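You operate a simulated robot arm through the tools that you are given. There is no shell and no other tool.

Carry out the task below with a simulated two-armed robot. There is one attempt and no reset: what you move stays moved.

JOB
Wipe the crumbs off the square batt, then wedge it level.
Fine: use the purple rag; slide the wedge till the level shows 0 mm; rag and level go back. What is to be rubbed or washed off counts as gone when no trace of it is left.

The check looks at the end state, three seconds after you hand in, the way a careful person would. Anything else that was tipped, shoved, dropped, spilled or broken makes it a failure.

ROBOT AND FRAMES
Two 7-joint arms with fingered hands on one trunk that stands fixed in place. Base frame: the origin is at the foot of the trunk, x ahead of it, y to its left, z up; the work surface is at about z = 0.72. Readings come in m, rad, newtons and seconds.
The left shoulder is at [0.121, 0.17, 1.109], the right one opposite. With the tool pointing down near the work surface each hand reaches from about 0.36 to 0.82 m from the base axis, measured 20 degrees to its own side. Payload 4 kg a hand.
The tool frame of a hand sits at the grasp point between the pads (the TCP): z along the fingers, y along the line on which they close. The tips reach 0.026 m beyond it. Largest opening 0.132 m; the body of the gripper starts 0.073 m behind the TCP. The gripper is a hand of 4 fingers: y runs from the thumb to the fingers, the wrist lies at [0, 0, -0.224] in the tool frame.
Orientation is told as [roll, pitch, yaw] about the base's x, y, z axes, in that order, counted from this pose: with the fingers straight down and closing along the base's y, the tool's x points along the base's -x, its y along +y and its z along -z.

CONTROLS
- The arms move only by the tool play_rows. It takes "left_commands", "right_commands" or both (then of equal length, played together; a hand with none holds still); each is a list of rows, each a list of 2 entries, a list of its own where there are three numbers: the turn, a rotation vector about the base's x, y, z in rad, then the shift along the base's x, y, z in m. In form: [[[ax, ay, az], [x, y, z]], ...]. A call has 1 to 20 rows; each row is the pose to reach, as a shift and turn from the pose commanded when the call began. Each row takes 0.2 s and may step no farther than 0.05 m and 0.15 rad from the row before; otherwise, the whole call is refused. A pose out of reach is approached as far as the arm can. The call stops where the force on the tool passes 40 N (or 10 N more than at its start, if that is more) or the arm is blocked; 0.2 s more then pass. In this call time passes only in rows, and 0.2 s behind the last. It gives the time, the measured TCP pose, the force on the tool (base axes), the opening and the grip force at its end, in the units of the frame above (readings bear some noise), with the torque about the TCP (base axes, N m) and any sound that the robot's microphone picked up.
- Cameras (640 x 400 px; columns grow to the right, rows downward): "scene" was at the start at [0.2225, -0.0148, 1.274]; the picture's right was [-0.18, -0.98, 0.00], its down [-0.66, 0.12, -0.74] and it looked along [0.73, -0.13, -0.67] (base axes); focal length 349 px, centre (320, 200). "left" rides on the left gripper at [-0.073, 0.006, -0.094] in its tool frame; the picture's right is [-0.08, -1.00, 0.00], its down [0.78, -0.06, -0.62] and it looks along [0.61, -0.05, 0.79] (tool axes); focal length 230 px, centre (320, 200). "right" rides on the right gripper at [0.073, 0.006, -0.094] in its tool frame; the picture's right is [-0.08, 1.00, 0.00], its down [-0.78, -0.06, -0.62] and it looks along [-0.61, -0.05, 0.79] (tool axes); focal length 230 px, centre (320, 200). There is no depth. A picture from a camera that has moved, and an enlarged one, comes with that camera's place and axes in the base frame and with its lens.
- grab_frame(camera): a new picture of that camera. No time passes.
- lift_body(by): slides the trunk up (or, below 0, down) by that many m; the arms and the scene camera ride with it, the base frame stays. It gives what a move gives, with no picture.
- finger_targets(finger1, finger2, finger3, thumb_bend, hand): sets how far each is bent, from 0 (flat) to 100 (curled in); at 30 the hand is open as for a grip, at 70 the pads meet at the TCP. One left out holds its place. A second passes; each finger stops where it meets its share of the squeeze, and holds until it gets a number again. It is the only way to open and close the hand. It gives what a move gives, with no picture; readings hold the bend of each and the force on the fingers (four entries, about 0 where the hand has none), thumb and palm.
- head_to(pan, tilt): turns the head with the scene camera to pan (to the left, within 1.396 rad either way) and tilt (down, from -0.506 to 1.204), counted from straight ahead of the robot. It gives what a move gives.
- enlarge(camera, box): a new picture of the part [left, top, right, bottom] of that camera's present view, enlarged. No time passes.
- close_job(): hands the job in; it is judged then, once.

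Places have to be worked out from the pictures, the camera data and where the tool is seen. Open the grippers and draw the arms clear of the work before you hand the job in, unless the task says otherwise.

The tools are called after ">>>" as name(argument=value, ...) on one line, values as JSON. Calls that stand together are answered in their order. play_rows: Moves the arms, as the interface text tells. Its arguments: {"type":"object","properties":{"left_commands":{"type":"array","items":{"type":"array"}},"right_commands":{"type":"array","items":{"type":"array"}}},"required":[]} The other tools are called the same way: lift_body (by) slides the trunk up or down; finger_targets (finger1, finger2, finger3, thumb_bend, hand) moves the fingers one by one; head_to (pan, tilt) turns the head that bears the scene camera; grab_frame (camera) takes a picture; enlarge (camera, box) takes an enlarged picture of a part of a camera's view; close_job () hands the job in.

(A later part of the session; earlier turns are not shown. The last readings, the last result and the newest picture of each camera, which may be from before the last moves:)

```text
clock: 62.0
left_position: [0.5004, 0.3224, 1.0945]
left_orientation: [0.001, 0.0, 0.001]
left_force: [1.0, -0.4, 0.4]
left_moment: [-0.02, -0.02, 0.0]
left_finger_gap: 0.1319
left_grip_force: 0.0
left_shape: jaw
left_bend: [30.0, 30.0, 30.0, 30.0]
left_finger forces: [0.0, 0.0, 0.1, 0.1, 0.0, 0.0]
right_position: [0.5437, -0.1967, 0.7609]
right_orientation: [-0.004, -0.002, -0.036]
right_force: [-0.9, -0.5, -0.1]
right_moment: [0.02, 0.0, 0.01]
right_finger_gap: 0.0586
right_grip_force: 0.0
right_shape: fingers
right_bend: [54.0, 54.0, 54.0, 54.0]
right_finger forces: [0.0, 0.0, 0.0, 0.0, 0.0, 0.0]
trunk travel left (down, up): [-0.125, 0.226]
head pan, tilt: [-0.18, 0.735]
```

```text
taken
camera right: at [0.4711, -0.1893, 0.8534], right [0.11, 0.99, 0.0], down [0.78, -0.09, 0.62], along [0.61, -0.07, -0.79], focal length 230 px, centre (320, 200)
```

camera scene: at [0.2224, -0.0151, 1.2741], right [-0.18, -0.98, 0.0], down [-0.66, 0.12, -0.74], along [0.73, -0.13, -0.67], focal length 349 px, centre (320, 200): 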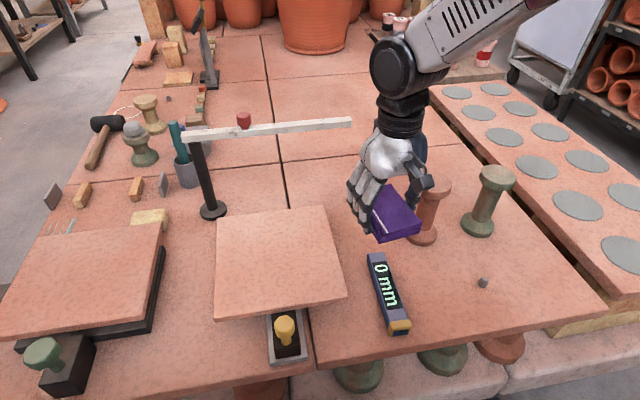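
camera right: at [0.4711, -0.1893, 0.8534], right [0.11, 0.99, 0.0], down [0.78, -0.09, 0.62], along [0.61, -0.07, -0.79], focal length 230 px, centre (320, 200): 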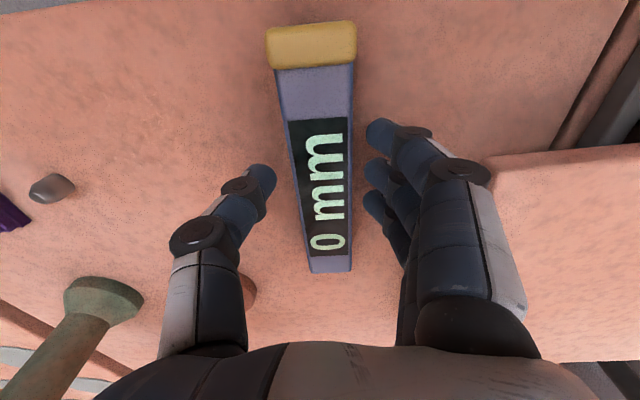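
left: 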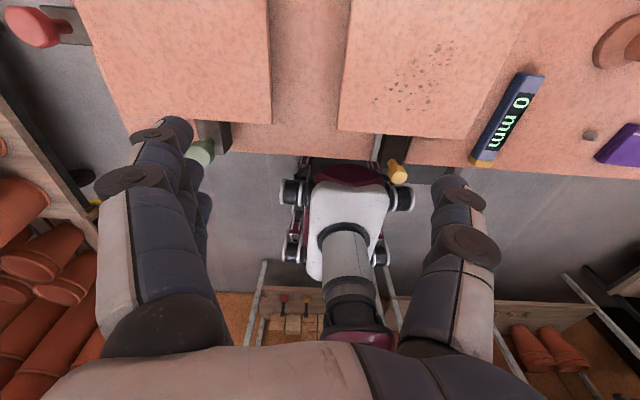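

The level is centred between the pads. I close the fingers on it.

>>> finger_targets(hand="right", finger1=66, finger2=66, finger3=66, thumb_bend=66)

>>> grab_frame(camera="right")

```text
clock: 63.0
left_position: [0.4994, 0.322, 1.0952]
left_orientation: [0.001, 0.001, 0.0]
left_force: [-0.8, -0.6, 1.4]
left_moment: [-0.01, 0.01, 0.0]
left_finger_gap: 0.1318
left_grip_force: 0.0
left_shape: jaw
left_bend: [30.0, 30.0, 30.0, 30.0]
left_finger forces: [0.0, 0.0, 0.1, 0.0, 0.1, 0.1]
right_position: [0.5437, -0.1984, 0.762]
right_orientation: [-0.005, -0.004, -0.035]
right_force: [-0.3, 0.1, -0.2]
right_moment: [-0.04, -0.02, 0.04]
right_finger_gap: 0.0377
right_grip_force: 9.0
right_shape: fingers
right_bend: [62.0, 62.0, 62.0, 62.0]
right_finger forces: [3.0, 3.0, 3.1, 0.0, 8.7, 0.0]
trunk travel left (down, up): [-0.125, 0.226]
head pan, tilt: [-0.18, 0.735]
```

```text
taken
camera right: at [0.4708, -0.1893, 0.8536], right [0.11, 0.99, 0.0], down [0.78, -0.09, 0.62], along [0.61, -0.07, -0.79], focal length 230 px, centre (320, 200)
```

right: 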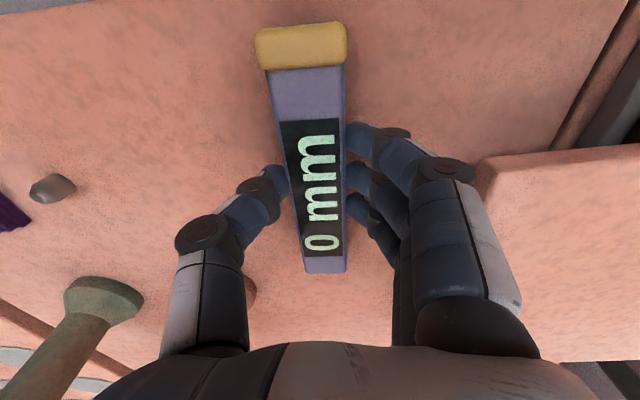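

The level is gripped at 9 N and has shifted only about 3 mm. I lift it and carry it over the batt, aligned with x, then lower it to just above the surface.

>>> play_rows(right_commands=[[[0, 0, 0], [0, 0, 0.015]], [[0, 0, 0], [0, 0, 0.05]], [[0, 0, 0], [0, 0, 0.09]], [[0, 0, 0.01], [0.02, 0.04, 0.1]], [[0, 0, 0.02], [0.04, 0.08, 0.1]], [[0, 0, 0.035], [0.06, 0.12, 0.1]], [[0, 0, 0.035], [0.08, 0.155, 0.1]], [[0, 0, 0.035], [0.096, 0.183, 0.1]], [[0, 0, 0.035], [0.096, 0.183, 0.08]], [[0, 0, 0.035], [0.096, 0.183, 0.066]]])

>>> grab_frame(camera="right")

>>> enlarge(camera="scene", box=[190, 160, 390, 340])

```text
clock: 65.2
left_position: [0.4999, 0.3232, 1.0949]
left_orientation: [0.001, 0.0, 0.001]
left_force: [-0.1, 0.1, 0.9]
left_moment: [0.0, -0.03, 0.03]
left_finger_gap: 0.1319
left_grip_force: 0.1
left_shape: jaw
left_bend: [30.0, 30.0, 30.0, 30.0]
left_finger forces: [0.0, 0.0, 0.0, 0.0, 0.0, 0.1]
right_position: [0.6421, -0.0126, 0.8255]
right_orientation: [-0.004, -0.002, 0.0]
right_force: [0.0, -0.1, -2.3]
right_moment: [-0.01, 0.05, 0.0]
right_finger_gap: 0.0378
right_grip_force: 8.2
right_shape: fingers
right_bend: [62.0, 62.0, 62.0, 62.0]
right_finger forces: [2.7, 2.7, 2.8, 0.0, 8.3, 0.1]
trunk travel left (down, up): [-0.125, 0.226]
head pan, tilt: [-0.18, 0.735]
```

```text
taken
camera right: at [0.5696, -0.007, 0.9186], right [0.08, 1.0, 0.0], down [0.78, -0.06, 0.62], along [0.62, -0.05, -0.79], focal length 230 px, centre (320, 200)
```

right: 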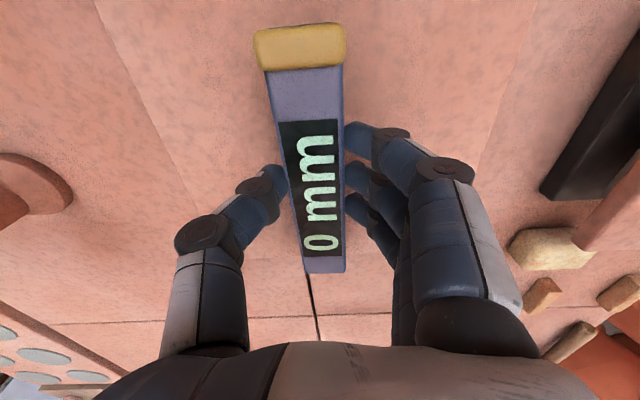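

```text
2.22 times, centred on (290, 250) of scene
camera zoom: at [0.2229, -0.0148, 1.2739], right [-0.18, -0.98, 0.0], down [-0.66, 0.12, -0.74], along [0.73, -0.13, -0.67], focal length 776 px, centre (387, 89)
```

zoom: 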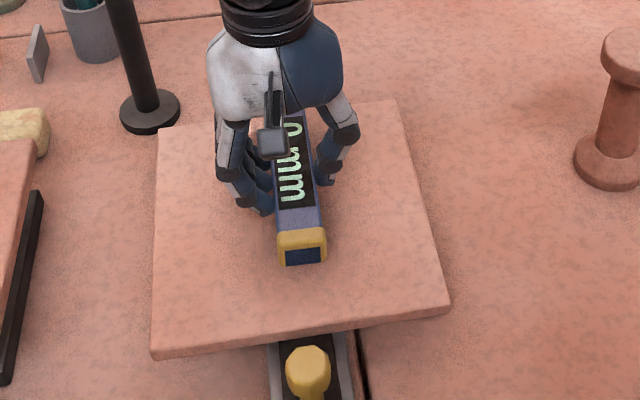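

The level hangs aligned over the batt with about 10 mm to go. I lower in small steps until it touches.

>>> play_rows(right_commands=[[[0, 0, 0], [0, 0, -0.005]], [[0, 0, 0], [0, 0, -0.01]]])

```text
clock: 65.8
left_position: [0.4988, 0.3227, 1.0941]
left_orientation: [0.001, 0.002, 0.002]
left_force: [0.8, -0.7, 0.5]
left_moment: [0.01, -0.01, -0.02]
left_finger_gap: 0.132
left_grip_force: 0.1
left_shape: jaw
left_bend: [30.0, 30.0, 30.0, 30.0]
left_finger forces: [0.1, 0.0, 0.1, 0.0, 0.1, 0.1]
right_position: [0.6418, -0.0135, 0.8169]
right_orientation: [-0.004, -0.001, -0.001]
right_force: [0.4, -0.1, -1.8]
right_moment: [-0.03, -0.05, -0.01]
right_finger_gap: 0.0377
right_grip_force: 8.4
right_shape: fingers
right_bend: [62.0, 62.0, 62.0, 62.0]
right_finger forces: [2.7, 2.8, 3.0, 0.0, 8.5, 0.0]
trunk travel left (down, up): [-0.125, 0.226]
head pan, tilt: [-0.18, 0.735]
```

No contact yet (the reading is just the level's weight). I go another 3 mm down.

>>> play_rows(right_commands=[[[0, 0, 0], [0, 0, -0.0015]], [[0, 0, 0], [0, 0, -0.003]]])

>>> enlarge(camera="scene", box=[190, 160, 390, 340])

```text
clock: 66.4
left_position: [0.4997, 0.3233, 1.095]
left_orientation: [0.0, 0.0, 0.0]
left_force: [-0.1, 0.3, -0.3]
left_moment: [0.0, 0.0, -0.05]
left_finger_gap: 0.1319
left_grip_force: 0.1
left_shape: jaw
left_bend: [30.0, 30.0, 30.0, 30.0]
left_finger forces: [0.0, 0.0, 0.0, 0.1, 0.0, 0.0]
right_position: [0.6403, -0.0146, 0.8145]
right_orientation: [-0.003, -0.003, 0.0]
right_force: [1.1, 0.5, 1.7]
right_moment: [-0.02, -0.09, 0.09]
right_finger_gap: 0.0376
right_grip_force: 9.3
right_shape: fingers
right_bend: [62.0, 62.0, 62.0, 63.0]
right_finger forces: [2.8, 3.1, 4.0, 0.0, 8.5, 0.0]
trunk travel left (down, up): [-0.125, 0.226]
head pan, tilt: [-0.18, 0.735]
```

```text
2.22 times, centred on (290, 250) of scene
camera zoom: at [0.2222, -0.0147, 1.2742], right [-0.18, -0.98, 0.0], down [-0.66, 0.12, -0.74], along [0.73, -0.13, -0.67], focal length 776 px, centre (387, 89)
```

zoom: 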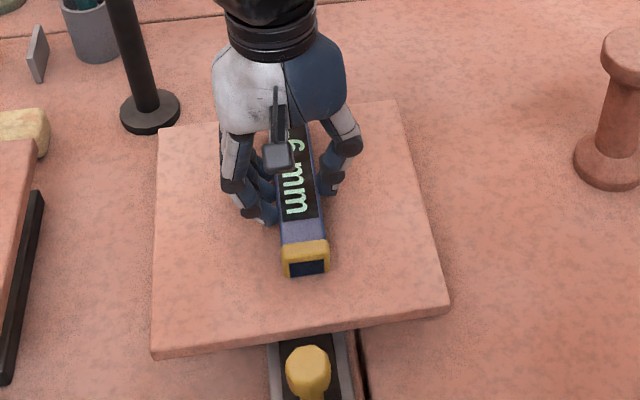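

The level touches the batt and already shows something like "6 mm". I release it gently.

>>> finger_targets(hand="right", finger1=58, finger2=58, finger3=58, thumb_bend=58)

>>> play_rows(right_commands=[[[0, 0, 0], [0, 0, 0.004]]])

>>> finger_targets(hand="right", finger1=50, finger2=50, finger3=50, thumb_bend=50)

>>> grab_frame(camera="right")

```text
clock: 67.4
left_position: [0.5007, 0.3229, 1.0944]
left_orientation: [0.0, 0.0, -0.001]
left_force: [0.3, 0.1, -0.3]
left_moment: [-0.01, -0.05, -0.01]
left_finger_gap: 0.1319
left_grip_force: 0.0
left_shape: jaw
left_bend: [30.0, 30.0, 30.0, 30.0]
left_finger forces: [0.1, 0.0, 0.0, 0.2, 0.1, 0.0]
right_position: [0.64, -0.0149, 0.8136]
right_orientation: [-0.004, -0.003, 0.001]
right_force: [-0.5, -0.2, -0.2]
right_moment: [0.0, 0.01, 0.01]
right_finger_gap: 0.0477
right_grip_force: 0.1
right_shape: fingers
right_bend: [57.0, 57.0, 57.0, 57.0]
right_finger forces: [0.1, 0.0, 0.0, 0.1, 0.0, 0.0]
trunk travel left (down, up): [-0.125, 0.226]
head pan, tilt: [-0.18, 0.735]
```

```text
clock: 67.8
left_position: [0.5, 0.3226, 1.0935]
left_orientation: [0.001, -0.001, 0.001]
left_force: [-0.2, 0.3, 0.3]
left_moment: [0.01, 0.0, 0.02]
left_finger_gap: 0.1319
left_grip_force: 0.0
left_shape: jaw
left_bend: [30.0, 30.0, 30.0, 30.0]
left_finger forces: [0.1, 0.0, 0.1, 0.1, 0.0, 0.1]
right_position: [0.6399, -0.0152, 0.8179]
right_orientation: [-0.004, -0.003, 0.0]
right_force: [0.2, 0.6, -0.1]
right_moment: [0.0, 0.01, -0.01]
right_finger_gap: 0.0477
right_grip_force: 0.0
right_shape: fingers
right_bend: [57.0, 57.0, 57.0, 57.0]
right_finger forces: [0.0, 0.1, 0.0, 0.1, 0.1, 0.0]
trunk travel left (down, up): [-0.125, 0.226]
head pan, tilt: [-0.18, 0.735]
```

```text
clock: 68.8
left_position: [0.4989, 0.3236, 1.0944]
left_orientation: [0.0, 0.0, 0.0]
left_force: [-0.2, 0.1, -0.3]
left_moment: [0.0, 0.0, 0.0]
left_finger_gap: 0.132
left_grip_force: 0.0
left_shape: jaw
left_bend: [30.0, 30.0, 30.0, 30.0]
left_finger forces: [0.0, 0.0, 0.0, 0.0, 0.1, 0.1]
right_position: [0.6397, -0.0143, 0.8183]
right_orientation: [-0.004, -0.002, 0.001]
right_force: [0.2, 0.1, -0.1]
right_moment: [-0.01, 0.05, 0.02]
right_finger_gap: 0.0702
right_grip_force: 0.1
right_shape: fingers
right_bend: [50.0, 50.0, 50.0, 50.0]
right_finger forces: [0.0, 0.1, 0.1, 0.0, 0.0, 0.1]
trunk travel left (down, up): [-0.125, 0.226]
head pan, tilt: [-0.18, 0.735]
```

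```text
taken
camera right: at [0.568, -0.0087, 0.9107], right [0.08, 1.0, 0.0], down [0.78, -0.06, 0.62], along [0.62, -0.05, -0.79], focal length 230 px, centre (320, 200)
```

right: 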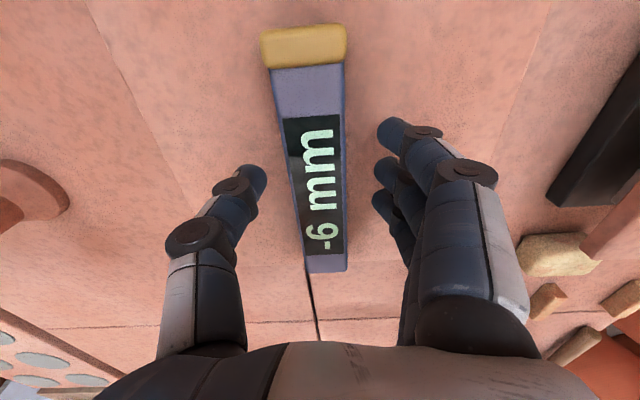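

The level shows -6 mm on the batt. I raise the right hand, swing it out to the right and turn it to about +1.3 rad, so its camera looks at the level from the side while the left hand works the wedge.

>>> play_rows(right_commands=[[[0, 0, 0], [0, 0, 0.03]], [[0, 0, 0], [0, 0, 0.075]], [[0, 0, 0], [0, 0, 0.115]], [[0, 0, 0.1], [-0.008, -0.028, 0.115]], [[0, 0, 0.23], [-0.015, -0.056, 0.115]], [[0, 0, 0.36], [-0.023, -0.083, 0.115]], [[0, 0, 0.49], [-0.031, -0.111, 0.115]], [[0, 0, 0.62], [-0.038, -0.139, 0.115]], [[0, 0, 0.75], [-0.046, -0.167, 0.115]], [[0, 0, 0.88], [-0.054, -0.195, 0.115]], [[0, 0, 1.01], [-0.062, -0.222, 0.115]], [[0, 0, 1.14], [-0.069, -0.25, 0.115]], [[0, 0, 1.27], [-0.077, -0.278, 0.115]], [[0, 0, 1.3], [-0.077, -0.278, 0.115]]])

>>> grab_frame(camera="right")

>>> grab_frame(camera="scene")

```text
clock: 71.8
left_position: [0.4996, 0.3233, 1.0947]
left_orientation: [-0.001, -0.001, 0.0]
left_force: [-0.9, 0.3, 0.0]
left_moment: [-0.01, -0.02, 0.0]
left_finger_gap: 0.132
left_grip_force: 0.1
left_shape: jaw
left_bend: [30.0, 30.0, 30.0, 30.0]
left_finger forces: [0.1, 0.0, 0.0, 0.1, 0.0, 0.1]
right_position: [0.5655, -0.2904, 0.9333]
right_orientation: [-0.004, -0.002, 1.302]
right_force: [-0.2, -0.7, 0.3]
right_moment: [0.0, -0.02, 0.0]
right_finger_gap: 0.07
right_grip_force: 0.0
right_shape: fingers
right_bend: [50.0, 50.0, 50.0, 50.0]
right_finger forces: [0.0, 0.0, 0.0, 0.0, 0.0, 0.1]
trunk travel left (down, up): [-0.125, 0.226]
head pan, tilt: [-0.18, 0.735]
```

```text
taken
camera right: at [0.5399, -0.3605, 1.0256], right [-0.94, 0.34, 0.0], down [0.26, 0.74, 0.62], along [0.21, 0.58, -0.79], focal length 230 px, centre (320, 200)
```

right: 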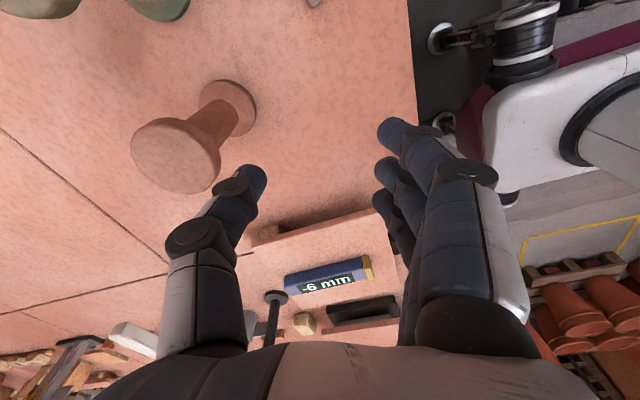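

```text
taken
camera scene: at [0.2227, -0.0147, 1.274], right [-0.18, -0.98, 0.0], down [-0.66, 0.12, -0.74], along [0.73, -0.13, -0.67], focal length 349 px, centre (320, 200)
```

scene: 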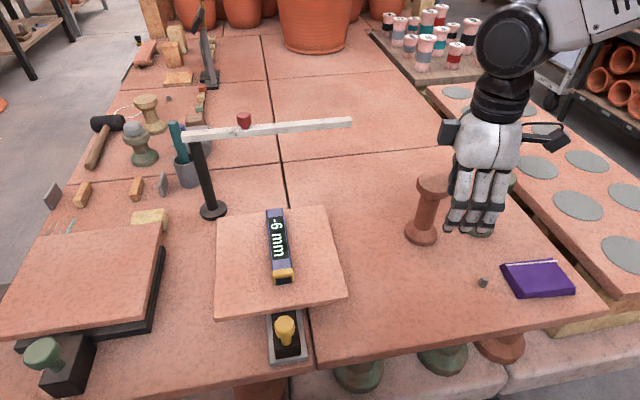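

The right camera reads the level clearly: -6 mm. I zoom in on the batt's edge and on the wedge to learn which way it tilts.

>>> enlarge(camera="right", box=[230, 180, 410, 310])

>>> enlarge(camera="scene", box=[240, 280, 340, 370])

>>> grab_frame(camera="left")

```text
3.08 times, centred on (320, 245) of right
camera zoom: at [0.5399, -0.3605, 1.0256], right [-0.94, 0.34, 0.0], down [0.26, 0.74, 0.62], along [0.21, 0.58, -0.79], focal length 708 px, centre (320, 62)
```

zoom: 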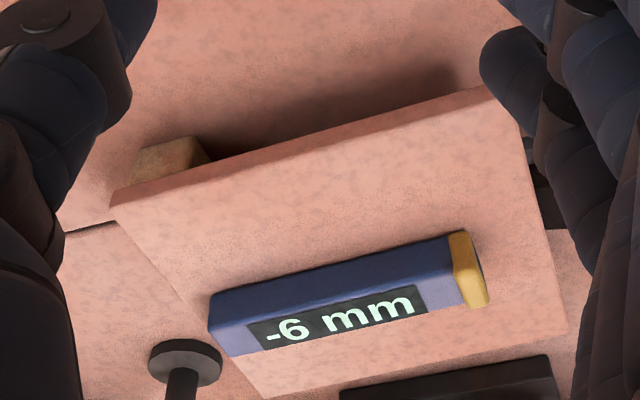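

```text
4.44 times, centred on (290, 325) of scene
camera zoom: at [0.2227, -0.0147, 1.274], right [-0.18, -0.98, 0.0], down [-0.66, 0.12, -0.74], along [0.73, -0.13, -0.67], focal length 1553 px, centre (453, -356)
```

zoom: 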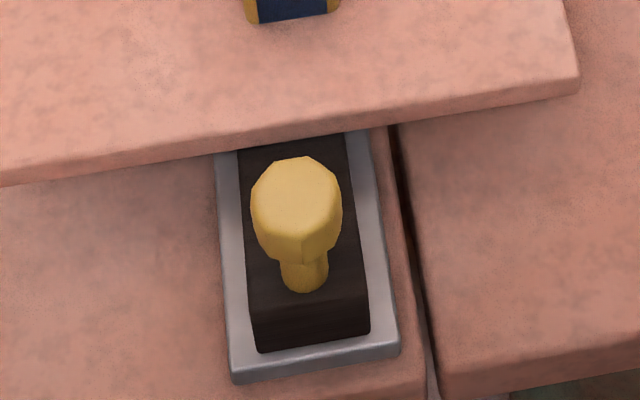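

```text
taken
camera left: at [0.5722, 0.3284, 1.1873], right [0.08, -1.0, 0.0], down [-0.78, -0.06, 0.62], along [-0.61, -0.05, -0.79], focal length 230 px, centre (320, 200)
```

left: 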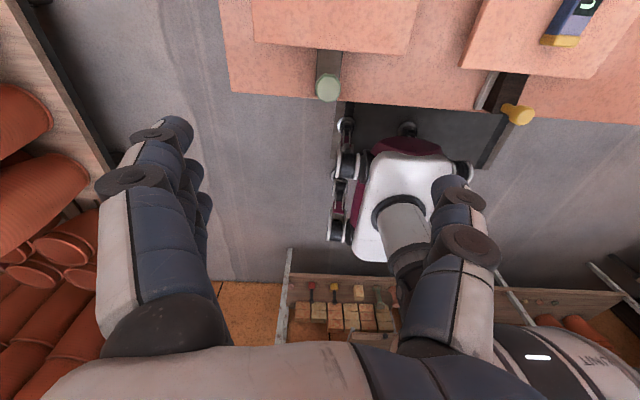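

Earlier contact heights also say the near edge is lower, and the wedge sits fully out at the near end of its tray, so it must go in (+x). The knob head works out at about (0.480, -0.009, 0.80). I bring the left hand above it with fingers pre-closed.

>>> finger_targets(hand="left", finger1=52, finger2=52, finger3=52, thumb_bend=52)

>>> play_rows(left_commands=[[[0, 0, 0], [-0.002, -0.037, -0.018]], [[0, 0, 0], [-0.004, -0.074, -0.036]], [[0, 0, 0], [-0.007, -0.111, -0.054]], [[0, 0, 0], [-0.009, -0.148, -0.072]], [[0, 0, 0], [-0.011, -0.185, -0.09]], [[0, 0, 0], [-0.013, -0.222, -0.108]], [[0, 0, 0], [-0.016, -0.259, -0.126]], [[0, 0, 0], [-0.018, -0.296, -0.144]], [[0, 0, 0], [-0.02, -0.332, -0.162]]])

>>> grab_frame(camera="left")

>>> grab_frame(camera="scene")

>>> grab_frame(camera="right")

```text
clock: 72.8
left_position: [0.4983, 0.3226, 1.0942]
left_orientation: [0.0, 0.0, -0.001]
left_force: [-0.7, 0.0, 0.1]
left_moment: [0.0, 0.02, 0.02]
left_finger_gap: 0.065
left_grip_force: 0.2
left_shape: fingers
left_bend: [52.0, 52.0, 52.0, 52.0]
left_finger forces: [0.0, 0.0, 0.0, 0.1, 0.0, 0.1]
right_position: [0.5648, -0.291, 0.9311]
right_orientation: [-0.003, -0.002, 1.299]
right_force: [0.2, 0.3, -0.1]
right_moment: [-0.01, 0.01, 0.0]
right_finger_gap: 0.0698
right_grip_force: 0.0
right_shape: fingers
right_bend: [50.0, 50.0, 50.0, 50.0]
right_finger forces: [0.0, 0.0, 0.0, 0.0, 0.0, 0.0]
trunk travel left (down, up): [-0.125, 0.226]
head pan, tilt: [-0.18, 0.735]
```

```text
clock: 74.8
left_position: [0.4848, -0.0086, 0.9374]
left_orientation: [-0.024, -0.002, 0.013]
left_force: [0.3, 0.1, -0.1]
left_moment: [-0.01, 0.01, 0.0]
left_finger_gap: 0.0646
left_grip_force: 0.0
left_shape: fingers
left_bend: [52.0, 52.0, 52.0, 52.0]
left_finger forces: [0.1, 0.0, 0.0, 0.0, 0.0, 0.0]
right_position: [0.5642, -0.2906, 0.9325]
right_orientation: [-0.005, -0.002, 1.301]
right_force: [0.4, 0.1, -0.8]
right_moment: [-0.01, 0.04, -0.01]
right_finger_gap: 0.07
right_grip_force: 0.1
right_shape: fingers
right_bend: [50.0, 50.0, 50.0, 50.0]
right_finger forces: [0.1, 0.0, 0.0, 0.0, 0.1, 0.0]
trunk travel left (down, up): [-0.125, 0.226]
head pan, tilt: [-0.18, 0.735]
```

```text
taken
camera left: at [0.5566, 0.0001, 1.031], right [0.09, -1.0, 0.02], down [-0.79, -0.06, 0.62], along [-0.61, -0.07, -0.79], focal length 230 px, centre (320, 200)
```

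left: 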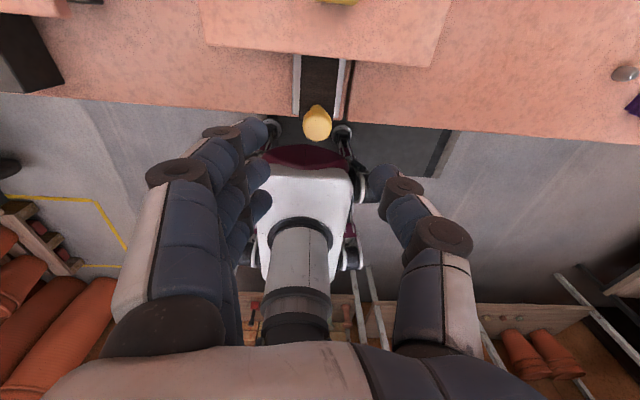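

```text
taken
camera scene: at [0.2226, -0.0145, 1.274], right [-0.18, -0.98, 0.0], down [-0.66, 0.12, -0.74], along [0.73, -0.13, -0.67], focal length 349 px, centre (320, 200)
```

scene: 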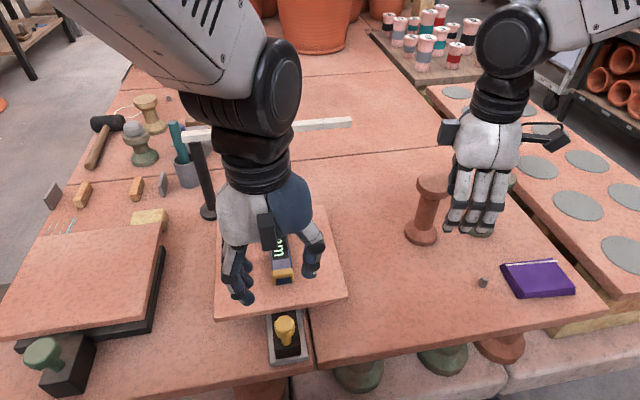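

```text
taken
camera right: at [0.5399, -0.3601, 1.0257], right [-0.94, 0.34, 0.0], down [0.27, 0.74, 0.62], along [0.21, 0.58, -0.79], focal length 230 px, centre (320, 200)
```

right: 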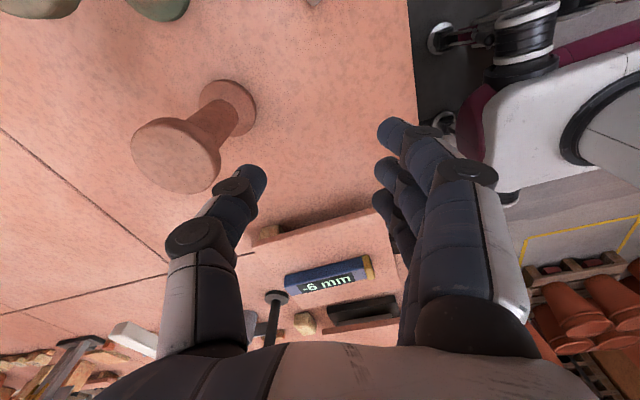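

The left hand tracks about 5 mm high with a slight roll, so it is near a joint limit as well. The knob measures (0.479, -0.008) from this camera too. I turn the left hand to yaw -0.35, which should relieve the limit.

>>> play_rows(left_commands=[[[0, 0, -0.12], [0, 0, 0]], [[0, 0, -0.24], [0, 0, 0]], [[0, 0, -0.35], [0, 0, 0]], [[0, 0, -0.35], [0, 0, -0.02]], [[0, 0, -0.35], [0, 0, -0.04]]])

>>> grab_frame(camera="left")

```text
clock: 76.2
left_position: [0.4949, -0.0083, 0.9188]
left_orientation: [-0.082, -0.04, -0.301]
left_force: [-0.4, 1.1, -0.6]
left_moment: [0.02, 0.0, 0.01]
left_finger_gap: 0.0648
left_grip_force: 0.0
left_shape: fingers
left_bend: [52.0, 52.0, 52.0, 52.0]
left_finger forces: [0.0, 0.1, 0.1, 0.0, 0.0, 0.0]
right_position: [0.5645, -0.2913, 0.9324]
right_orientation: [-0.003, -0.002, 1.301]
right_force: [0.2, 0.4, -0.2]
right_moment: [0.0, -0.01, 0.04]
right_finger_gap: 0.0699
right_grip_force: 0.1
right_shape: fingers
right_bend: [50.0, 50.0, 50.0, 50.0]
right_finger forces: [0.1, 0.0, 0.1, 0.1, 0.0, 0.0]
trunk travel left (down, up): [-0.125, 0.226]
head pan, tilt: [-0.18, 0.735]
stopped in row 5 (left hand): the arm was blocked; the commanded pose is now the measured one
```

```text
taken
camera left: at [0.5635, -0.0165, 1.0137], right [-0.22, -0.97, 0.09], down [-0.78, 0.23, 0.59], along [-0.59, 0.07, -0.8], focal length 230 px, centre (320, 200)
```

left: 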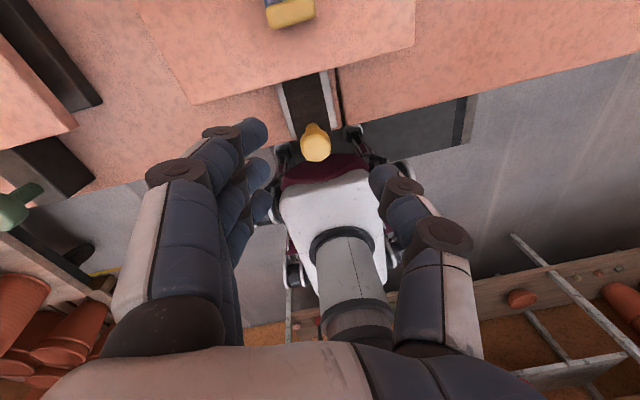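

That direction makes it worse and it blocked with a tilt. I rise a little, undo the tilt and turn the other way to yaw about +0.4.

>>> play_rows(left_commands=[[[0.014, 0.008, 0.117], [-0.002, 0, 0.01]], [[0.027, 0.015, 0.233], [-0.005, 0, 0.02]], [[0.041, 0.023, 0.35], [-0.008, 0, 0.025]], [[0.054, 0.03, 0.467], [-0.011, 0, 0.025]], [[0.068, 0.038, 0.583], [-0.014, 0, 0.025]], [[0.081, 0.045, 0.7], [-0.015, 0, 0.025]], [[0.081, 0.045, 0.7], [-0.015, 0, 0.025]]])

```text
clock: 77.8
left_position: [0.4805, -0.0112, 0.9475]
left_orientation: [-0.012, 0.009, 0.406]
left_force: [-0.2, 0.3, 0.0]
left_moment: [0.01, 0.0, 0.03]
left_finger_gap: 0.0648
left_grip_force: 0.1
left_shape: fingers
left_bend: [52.0, 52.0, 52.0, 52.0]
left_finger forces: [0.1, 0.0, 0.1, 0.0, 0.0, 0.0]
right_position: [0.5645, -0.2911, 0.9323]
right_orientation: [-0.004, -0.003, 1.3]
right_force: [0.0, 0.8, -0.6]
right_moment: [0.0, -0.01, 0.01]
right_finger_gap: 0.0698
right_grip_force: 0.1
right_shape: fingers
right_bend: [50.0, 50.0, 50.0, 50.0]
right_finger forces: [0.0, 0.0, 0.1, 0.0, 0.0, 0.0]
trunk travel left (down, up): [-0.125, 0.226]
head pan, tilt: [-0.18, 0.735]
```

The pose is good again at yaw 0.41. I descend to z about 0.87 to see whether the arm keeps tracking.

>>> play_rows(left_commands=[[[0, 0, 0], [0, 0, -0.03]], [[0, 0, 0], [0, 0.001, -0.055]], [[0, 0, 0], [0, 0.001, -0.075]], [[0, 0, 0], [0, 0.001, -0.075]]])

>>> grab_frame(camera="left")

>>> enlarge(camera="scene", box=[190, 180, 390, 370])

```text
clock: 79.0
left_position: [0.4955, -0.0069, 0.8916]
left_orientation: [-0.077, 0.032, 0.45]
left_force: [-0.1, 0.2, 0.0]
left_moment: [-0.01, 0.02, 0.0]
left_finger_gap: 0.0647
left_grip_force: 0.2
left_shape: fingers
left_bend: [52.0, 52.0, 52.0, 52.0]
left_finger forces: [0.0, 0.1, 0.0, 0.0, 0.1, 0.1]
right_position: [0.5654, -0.2907, 0.9326]
right_orientation: [-0.002, -0.001, 1.302]
right_force: [0.4, 0.3, -0.8]
right_moment: [-0.02, -0.02, -0.02]
right_finger_gap: 0.0701
right_grip_force: 0.1
right_shape: fingers
right_bend: [50.0, 50.0, 50.0, 50.0]
right_finger forces: [0.0, 0.0, 0.1, 0.1, 0.0, 0.0]
trunk travel left (down, up): [-0.125, 0.226]
head pan, tilt: [-0.18, 0.735]
stopped in row 4 (left hand): the arm was blocked; the commanded pose is now the measured one
```

```text
taken
camera left: at [0.557, 0.0387, 0.9814], right [0.5, -0.86, 0.08], down [-0.68, -0.34, 0.64], along [-0.53, -0.38, -0.76], focal length 230 px, centre (320, 200)
```

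left: 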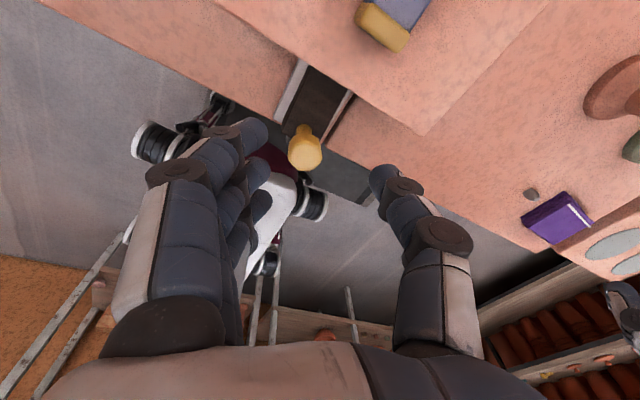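

```text
2.11 times, centred on (290, 275) of scene
camera zoom: at [0.2227, -0.0144, 1.274], right [-0.18, -0.98, 0.0], down [-0.66, 0.12, -0.74], along [0.73, -0.13, -0.67], focal length 736 px, centre (383, 42)
```

zoom: 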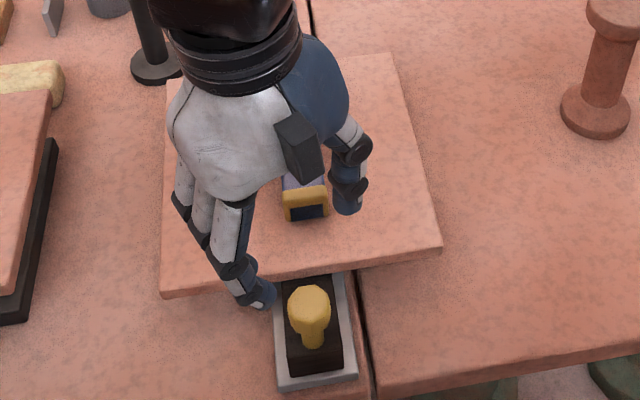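

The left arm is too folded for this spot: close in and low. Raising the trunk gives the elbow room, and the hands ride up with it, so I raise it by 0.15 m.

>>> lift_body(by=0.15)

```text
clock: 80.8
left_position: [0.509, 0.0033, 1.0617]
left_orientation: [-0.14, 0.053, 0.501]
left_force: [-0.5, -0.6, -0.1]
left_moment: [0.01, -0.01, -0.03]
left_finger_gap: 0.0648
left_grip_force: 0.0
left_shape: fingers
left_bend: [52.0, 52.0, 52.0, 52.0]
left_finger forces: [0.0, 0.0, 0.0, 0.0, 0.1, 0.1]
right_position: [0.5647, -0.2905, 1.0815]
right_orientation: [-0.005, -0.003, 1.301]
right_force: [-0.1, 0.2, 0.0]
right_moment: [0.02, -0.01, 0.02]
right_finger_gap: 0.0702
right_grip_force: 0.0
right_shape: fingers
right_bend: [50.0, 50.0, 50.0, 50.0]
right_finger forces: [0.1, 0.0, 0.0, 0.0, 0.1, 0.0]
trunk travel left (down, up): [-0.275, 0.076]
head pan, tilt: [-0.18, 0.735]
```

After the lift the left hand still carries its tilted command. I straighten it to yaw 0 and place it over the knob at z about 1.0.

>>> play_rows(left_commands=[[[0.02, -0.003, -0.11], [-0.004, 0, 0]], [[0.04, -0.007, -0.22], [-0.008, 0, -0.01]], [[0.06, -0.01, -0.33], [-0.012, -0.001, -0.02]], [[0.082, -0.014, -0.45], [-0.0155, -0.002, -0.04]], [[0.082, -0.014, -0.45], [-0.0155, -0.002, -0.04]]])

>>> grab_frame(camera="scene")

```text
clock: 82.2
left_position: [0.4977, 0.0049, 1.0217]
left_orientation: [-0.067, -0.008, 0.068]
left_force: [-0.2, 0.5, -0.6]
left_moment: [0.02, 0.02, -0.01]
left_finger_gap: 0.0646
left_grip_force: 0.1
left_shape: fingers
left_bend: [52.0, 52.0, 52.0, 52.0]
left_finger forces: [0.0, 0.0, 0.0, 0.1, 0.0, 0.0]
right_position: [0.5646, -0.2907, 1.0818]
right_orientation: [-0.001, -0.002, 1.301]
right_force: [-0.3, -0.5, -0.7]
right_moment: [-0.02, -0.03, 0.02]
right_finger_gap: 0.0699
right_grip_force: 0.1
right_shape: fingers
right_bend: [50.0, 50.0, 50.0, 50.0]
right_finger forces: [0.0, 0.1, 0.0, 0.0, 0.0, 0.0]
trunk travel left (down, up): [-0.275, 0.076]
head pan, tilt: [-0.18, 0.735]
stopped in row 5 (left hand): the arm was blocked; the commanded pose is now the measured one
```

```text
taken
camera scene: at [0.127, -0.0144, 1.4303], right [-0.18, -0.98, 0.0], down [-0.66, 0.12, -0.74], along [0.73, -0.13, -0.67], focal length 349 px, centre (320, 200)
```

scene: 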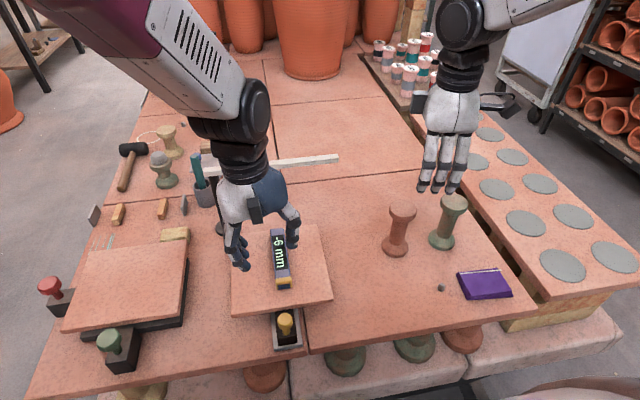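

Still blocked, now with a natural roll toward negative, which means the wrist wants to lie to the left of the knob. I give the left hand a deliberate roll of -0.4 rad, so the fingers point down and to the right with the wrist to the left, and come over the knob again.

>>> play_rows(left_commands=[[[-0.085, 0.002, -0.017], [-0.004, -0.002, 0]], [[-0.17, 0.004, -0.034], [-0.008, -0.004, 0]], [[-0.25, 0.006, -0.051], [-0.012, -0.008, -0.01]], [[-0.333, 0.008, -0.068], [-0.016, -0.012, -0.02]], [[-0.333, 0.008, -0.068], [-0.016, -0.012, -0.04]]])

>>> grab_frame(camera="left")

>>> grab_frame(camera="scene")

```text
clock: 83.3
left_position: [0.4799, -0.0106, 0.9797]
left_orientation: [-0.395, 0.008, -0.008]
left_force: [0.2, 0.4, -0.3]
left_moment: [-0.02, 0.0, 0.01]
left_finger_gap: 0.0646
left_grip_force: 0.0
left_shape: fingers
left_bend: [52.0, 52.0, 52.0, 52.0]
left_finger forces: [0.1, 0.0, 0.0, 0.0, 0.1, 0.0]
right_position: [0.5662, -0.2907, 1.0833]
right_orientation: [-0.002, -0.002, 1.3]
right_force: [0.2, 0.7, 0.2]
right_moment: [-0.03, -0.02, -0.03]
right_finger_gap: 0.0701
right_grip_force: 0.1
right_shape: fingers
right_bend: [50.0, 50.0, 50.0, 50.0]
right_finger forces: [0.1, 0.1, 0.1, 0.1, 0.1, 0.0]
trunk travel left (down, up): [-0.275, 0.076]
head pan, tilt: [-0.18, 0.735]
```

```text
taken
camera left: at [0.5529, 0.0304, 1.0627], right [0.07, -0.92, 0.38], down [-0.78, 0.19, 0.6], along [-0.62, -0.34, -0.7], focal length 230 px, centre (320, 200)
```

left: 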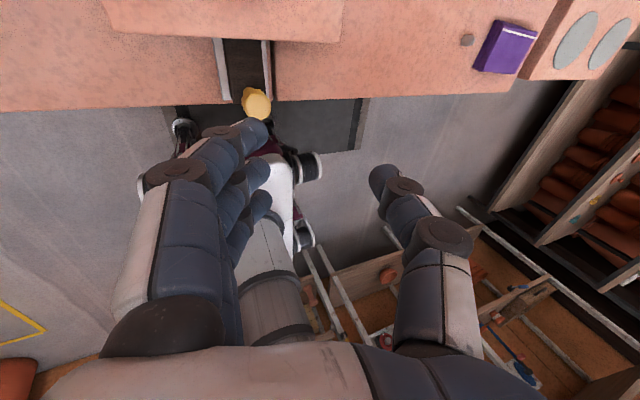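

```text
taken
camera scene: at [0.127, -0.0153, 1.4303], right [-0.18, -0.98, 0.0], down [-0.66, 0.12, -0.74], along [0.73, -0.13, -0.67], focal length 349 px, centre (320, 200)
```

scene: 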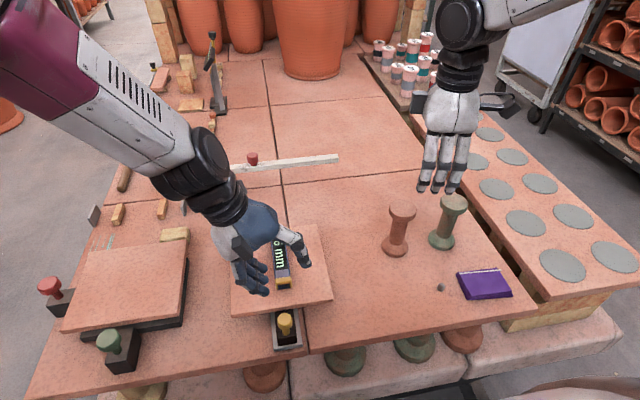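

The left hand now tracks exactly over the knob with roll -0.4. Both cameras put the knob head at (0.476, -0.010, about 0.80). I open the fingers wider so the tilted tips clear the head, and descend partway.

>>> finger_targets(hand="left", finger1=40, finger2=40, finger3=40, thumb_bend=40)

>>> play_rows(left_commands=[[[0, 0, 0], [-0.002, 0, -0.035]], [[0, 0, 0], [-0.004, 0, -0.07]], [[0, 0, 0], [-0.004, 0, -0.1]], [[0, 0, 0], [-0.004, 0, -0.12]], [[0, 0, 0], [-0.004, 0, -0.12]]])

>>> grab_frame(camera="left")

>>> enlarge(camera="scene", box=[200, 200, 380, 360])

```text
clock: 84.3
left_position: [0.4797, -0.0096, 0.9801]
left_orientation: [-0.395, 0.007, -0.007]
left_force: [0.0, 0.4, 0.4]
left_moment: [0.0, 0.04, -0.02]
left_finger_gap: 0.1029
left_grip_force: 0.1
left_shape: fingers
left_bend: [40.0, 40.0, 40.0, 40.0]
left_finger forces: [0.0, 0.0, 0.0, 0.0, 0.0, 0.1]
right_position: [0.5652, -0.2914, 1.0818]
right_orientation: [-0.004, -0.003, 1.3]
right_force: [0.1, -0.4, 0.2]
right_moment: [0.02, 0.01, 0.01]
right_finger_gap: 0.07
right_grip_force: 0.0
right_shape: fingers
right_bend: [50.0, 50.0, 50.0, 50.0]
right_finger forces: [0.0, 0.0, 0.0, 0.0, 0.0, 0.1]
trunk travel left (down, up): [-0.275, 0.076]
head pan, tilt: [-0.18, 0.735]
```

```text
clock: 85.5
left_position: [0.4751, -0.0083, 0.8583]
left_orientation: [-0.394, 0.007, -0.008]
left_force: [0.7, 0.3, 0.1]
left_moment: [0.03, -0.01, -0.03]
left_finger_gap: 0.103
left_grip_force: 0.0
left_shape: fingers
left_bend: [40.0, 40.0, 40.0, 40.0]
left_finger forces: [0.0, 0.0, 0.1, 0.0, 0.0, 0.0]
right_position: [0.5638, -0.292, 1.0836]
right_orientation: [-0.003, -0.002, 1.302]
right_force: [0.4, 0.2, -0.4]
right_moment: [-0.03, -0.01, 0.02]
right_finger_gap: 0.07
right_grip_force: 0.0
right_shape: fingers
right_bend: [50.0, 50.0, 50.0, 50.0]
right_finger forces: [0.0, 0.0, 0.0, 0.0, 0.0, 0.1]
trunk travel left (down, up): [-0.275, 0.076]
head pan, tilt: [-0.18, 0.735]
```

```text
taken
camera left: at [0.5485, 0.0321, 0.9422], right [0.07, -0.92, 0.38], down [-0.78, 0.19, 0.6], along [-0.62, -0.34, -0.7], focal length 230 px, centre (320, 200)
```

left: 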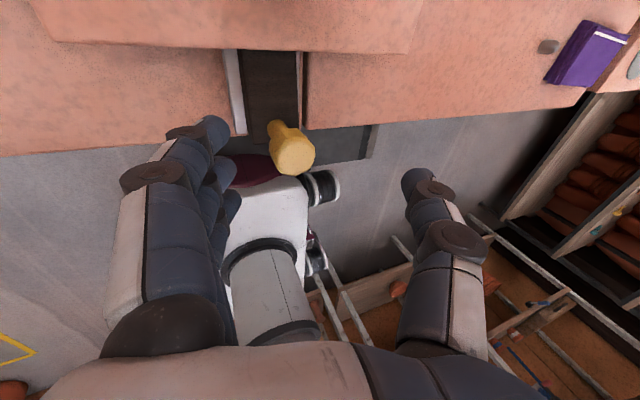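

```text
2.50 times, centred on (290, 280) of scene
camera zoom: at [0.1265, -0.0148, 1.4304], right [-0.18, -0.98, 0.0], down [-0.66, 0.12, -0.74], along [0.73, -0.13, -0.67], focal length 874 px, centre (395, 0)
```

zoom: 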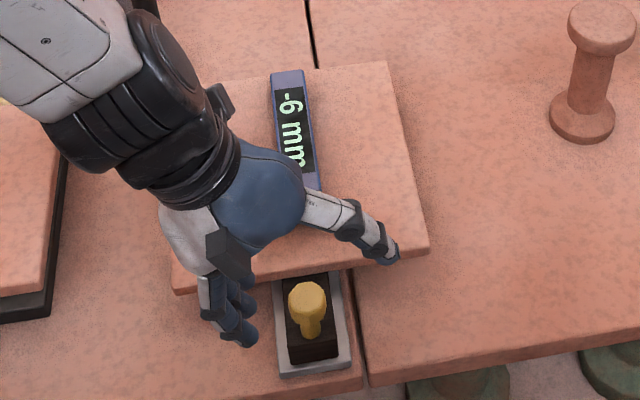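

From here the scene camera also reads the level past the tilted hand. The knob head measures (0.474, -0.0105). I descend so the pads straddle it at TCP z about 0.806.

>>> play_rows(left_commands=[[[0, 0, 0], [-0.001, -0.002, -0.02]], [[0, 0, 0], [-0.001, -0.002, -0.04]], [[0, 0, 0], [-0.001, -0.002, -0.051]], [[0, 0, 0], [-0.001, -0.002, -0.051]]])

>>> grab_frame(camera="left")

>>> enlarge(camera="scene", box=[200, 200, 380, 360])

```text
clock: 86.5
left_position: [0.4751, -0.0131, 0.8095]
left_orientation: [-0.394, 0.008, -0.008]
left_force: [-0.5, 0.4, -0.2]
left_moment: [0.05, 0.0, -0.01]
left_finger_gap: 0.1032
left_grip_force: 0.0
left_shape: fingers
left_bend: [40.0, 40.0, 40.0, 40.0]
left_finger forces: [0.0, 0.0, 0.0, 0.0, 0.1, 0.0]
right_position: [0.5641, -0.2912, 1.0844]
right_orientation: [-0.005, 0.0, 1.3]
right_force: [-0.4, -0.8, 0.0]
right_moment: [0.02, 0.0, -0.01]
right_finger_gap: 0.0701
right_grip_force: 0.1
right_shape: fingers
right_bend: [50.0, 50.0, 50.0, 50.0]
right_finger forces: [0.0, 0.1, 0.1, 0.1, 0.0, 0.0]
trunk travel left (down, up): [-0.275, 0.076]
head pan, tilt: [-0.18, 0.735]
```

```text
taken
camera left: at [0.5483, 0.0282, 0.8923], right [0.07, -0.92, 0.38], down [-0.78, 0.19, 0.6], along [-0.62, -0.34, -0.7], focal length 230 px, centre (320, 200)
```

left: 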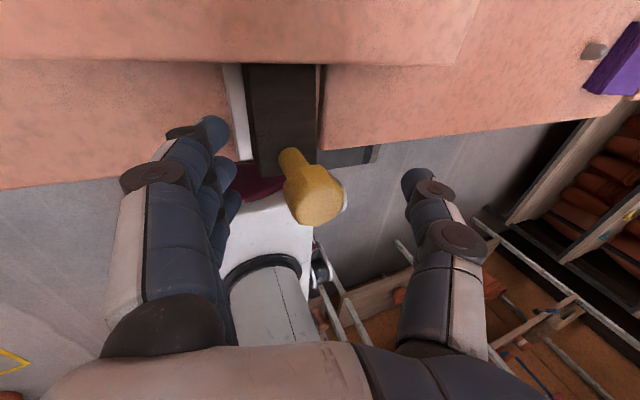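

```text
2.50 times, centred on (290, 280) of scene
camera zoom: at [0.1265, -0.0148, 1.4304], right [-0.18, -0.98, 0.0], down [-0.66, 0.12, -0.74], along [0.73, -0.13, -0.67], focal length 874 px, centre (395, 0)
```

zoom: 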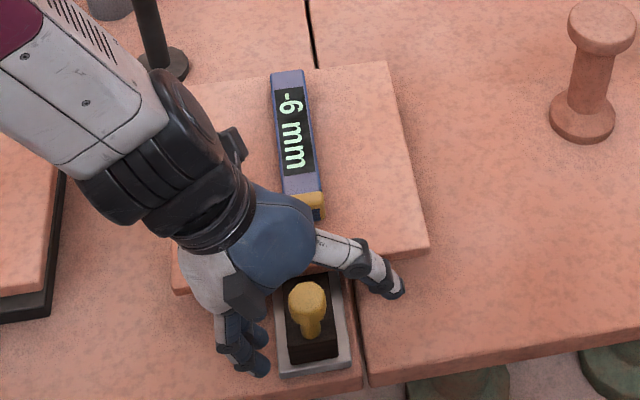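

The knob head lies between the pads, about 3 mm toward the finger side. I shift 2 mm in y and close on it moderately.

>>> play_rows(left_commands=[[[0, 0, 0], [0, 0.0025, -0.003]]])

>>> finger_targets(hand="left", finger1=60, finger2=60, finger3=60, thumb_bend=60)

>>> grab_frame(camera="left")

>>> enlarge(camera="scene", box=[200, 200, 380, 360])

```text
clock: 87.0
left_position: [0.476, -0.0106, 0.8055]
left_orientation: [-0.396, 0.006, -0.007]
left_force: [0.1, 0.2, 0.2]
left_moment: [-0.01, 0.0, 0.0]
left_finger_gap: 0.1032
left_grip_force: 0.0
left_shape: fingers
left_bend: [40.0, 40.0, 40.0, 40.0]
left_finger forces: [0.0, 0.1, 0.0, 0.0, 0.0, 0.0]
right_position: [0.5652, -0.291, 1.0824]
right_orientation: [-0.002, -0.003, 1.299]
right_force: [-0.4, 0.1, 0.4]
right_moment: [0.01, 0.02, -0.02]
right_finger_gap: 0.0698
right_grip_force: 0.0
right_shape: fingers
right_bend: [50.0, 50.0, 50.0, 50.0]
right_finger forces: [0.0, 0.0, 0.0, 0.0, 0.0, 0.0]
trunk travel left (down, up): [-0.275, 0.076]
head pan, tilt: [-0.18, 0.735]
```

```text
clock: 88.0
left_position: [0.4748, -0.0101, 0.8068]
left_orientation: [-0.394, 0.007, -0.006]
left_force: [-0.1, 4.4, -0.5]
left_moment: [0.19, 0.02, -0.01]
left_finger_gap: 0.04
left_grip_force: 2.4
left_shape: fingers
left_bend: [60.0, 54.0, 60.0, 60.0]
left_finger forces: [0.0, 4.4, 0.1, 0.0, 0.1, 0.1]
right_position: [0.565, -0.291, 1.0828]
right_orientation: [-0.004, -0.002, 1.299]
right_force: [0.0, 0.9, 0.3]
right_moment: [0.0, -0.02, 0.04]
right_finger_gap: 0.0701
right_grip_force: 0.0
right_shape: fingers
right_bend: [50.0, 50.0, 50.0, 50.0]
right_finger forces: [0.0, 0.1, 0.0, 0.0, 0.0, 0.0]
trunk travel left (down, up): [-0.275, 0.076]
head pan, tilt: [-0.18, 0.735]
```

```text
taken
camera left: at [0.5488, 0.0304, 0.8893], right [0.07, -0.92, 0.38], down [-0.78, 0.19, 0.6], along [-0.62, -0.34, -0.7], focal length 230 px, centre (320, 200)
```

left: 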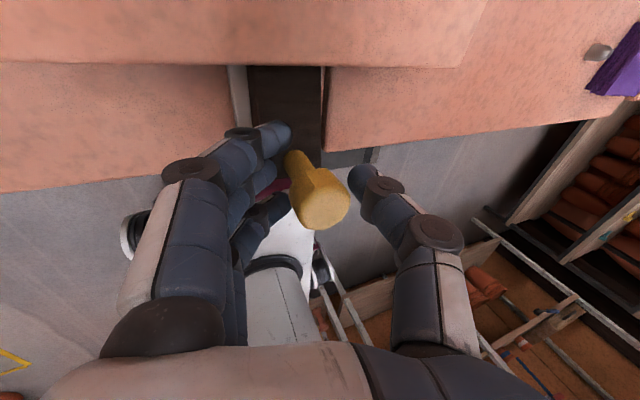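

```text
2.50 times, centred on (290, 280) of scene
camera zoom: at [0.1267, -0.0144, 1.4303], right [-0.18, -0.98, 0.0], down [-0.66, 0.12, -0.74], along [0.73, -0.13, -0.67], focal length 874 px, centre (395, 0)
```

zoom: 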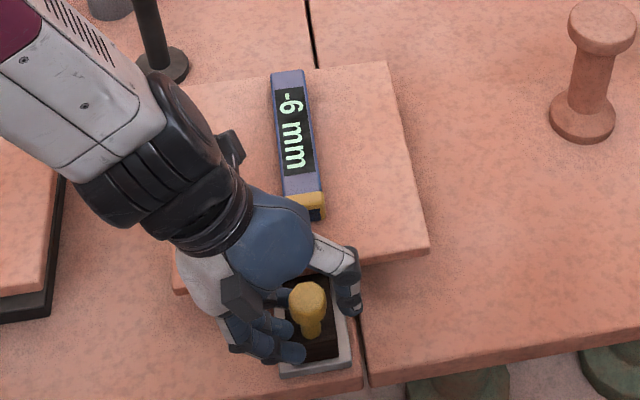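

The middle finger touches the knob while the outer two flank it fore and aft, so it is well caged. I shift 3 mm toward +y to centre it and close the thumb onto it.

>>> play_rows(left_commands=[[[0, 0, 0], [0, 0.003, 0]]])

>>> finger_targets(hand="left", finger1=64, finger2=64, finger3=64, thumb_bend=68)

>>> enlarge(camera="scene", box=[200, 200, 380, 360])

>>> grab_frame(camera="left")

```text
clock: 88.3
left_position: [0.4751, -0.0079, 0.8057]
left_orientation: [-0.393, 0.008, -0.009]
left_force: [-0.4, 3.4, -1.4]
left_moment: [0.08, -0.02, -0.01]
left_finger_gap: 0.0401
left_grip_force: 1.7
left_shape: fingers
left_bend: [60.0, 56.0, 60.0, 60.0]
left_finger forces: [0.0, 2.3, 0.0, 0.0, 0.0, 0.0]
right_position: [0.5639, -0.2913, 1.0827]
right_orientation: [-0.004, -0.004, 1.301]
right_force: [0.1, 0.4, 0.1]
right_moment: [0.02, 0.0, -0.04]
right_finger_gap: 0.0701
right_grip_force: 0.1
right_shape: fingers
right_bend: [50.0, 50.0, 50.0, 50.0]
right_finger forces: [0.0, 0.0, 0.0, 0.1, 0.0, 0.1]
trunk travel left (down, up): [-0.275, 0.076]
head pan, tilt: [-0.18, 0.735]
```

```text
clock: 89.3
left_position: [0.4759, -0.007, 0.8067]
left_orientation: [-0.395, 0.008, -0.007]
left_force: [-1.0, -1.0, 0.4]
left_moment: [0.32, -0.02, -0.04]
left_finger_gap: 0.0289
left_grip_force: 6.4
left_shape: fingers
left_bend: [64.0, 56.0, 64.0, 65.0]
left_finger forces: [0.1, 6.1, 0.1, 0.0, 7.1, 0.0]
right_position: [0.5642, -0.2912, 1.0824]
right_orientation: [-0.002, -0.002, 1.301]
right_force: [-0.3, -0.2, 0.6]
right_moment: [0.01, 0.04, 0.02]
right_finger_gap: 0.0699
right_grip_force: 0.0
right_shape: fingers
right_bend: [50.0, 50.0, 50.0, 50.0]
right_finger forces: [0.0, 0.0, 0.0, 0.0, 0.0, 0.0]
trunk travel left (down, up): [-0.275, 0.076]
head pan, tilt: [-0.18, 0.735]
```

```text
2.50 times, centred on (290, 280) of scene
camera zoom: at [0.1265, -0.015, 1.4303], right [-0.18, -0.98, 0.0], down [-0.66, 0.12, -0.74], along [0.73, -0.13, -0.67], focal length 874 px, centre (395, 0)
```

zoom: 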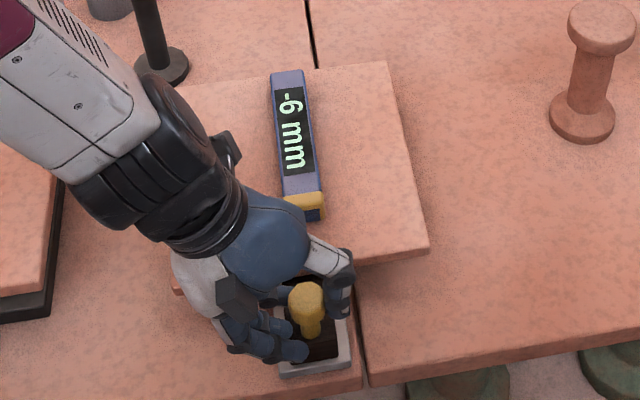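

```text
taken
camera left: at [0.5481, 0.0333, 0.8895], right [0.07, -0.92, 0.38], down [-0.78, 0.19, 0.6], along [-0.62, -0.34, -0.7], focal length 230 px, centre (320, 200)
```

left: 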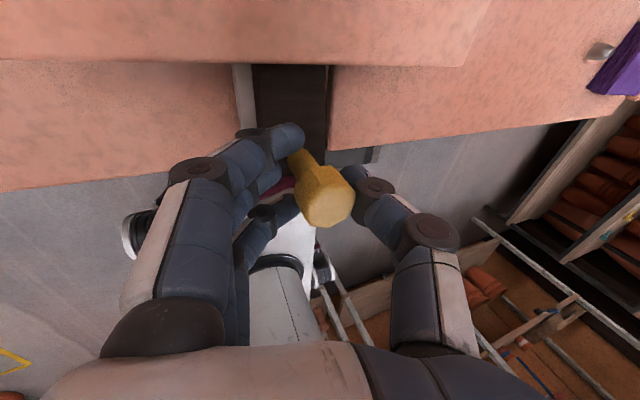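

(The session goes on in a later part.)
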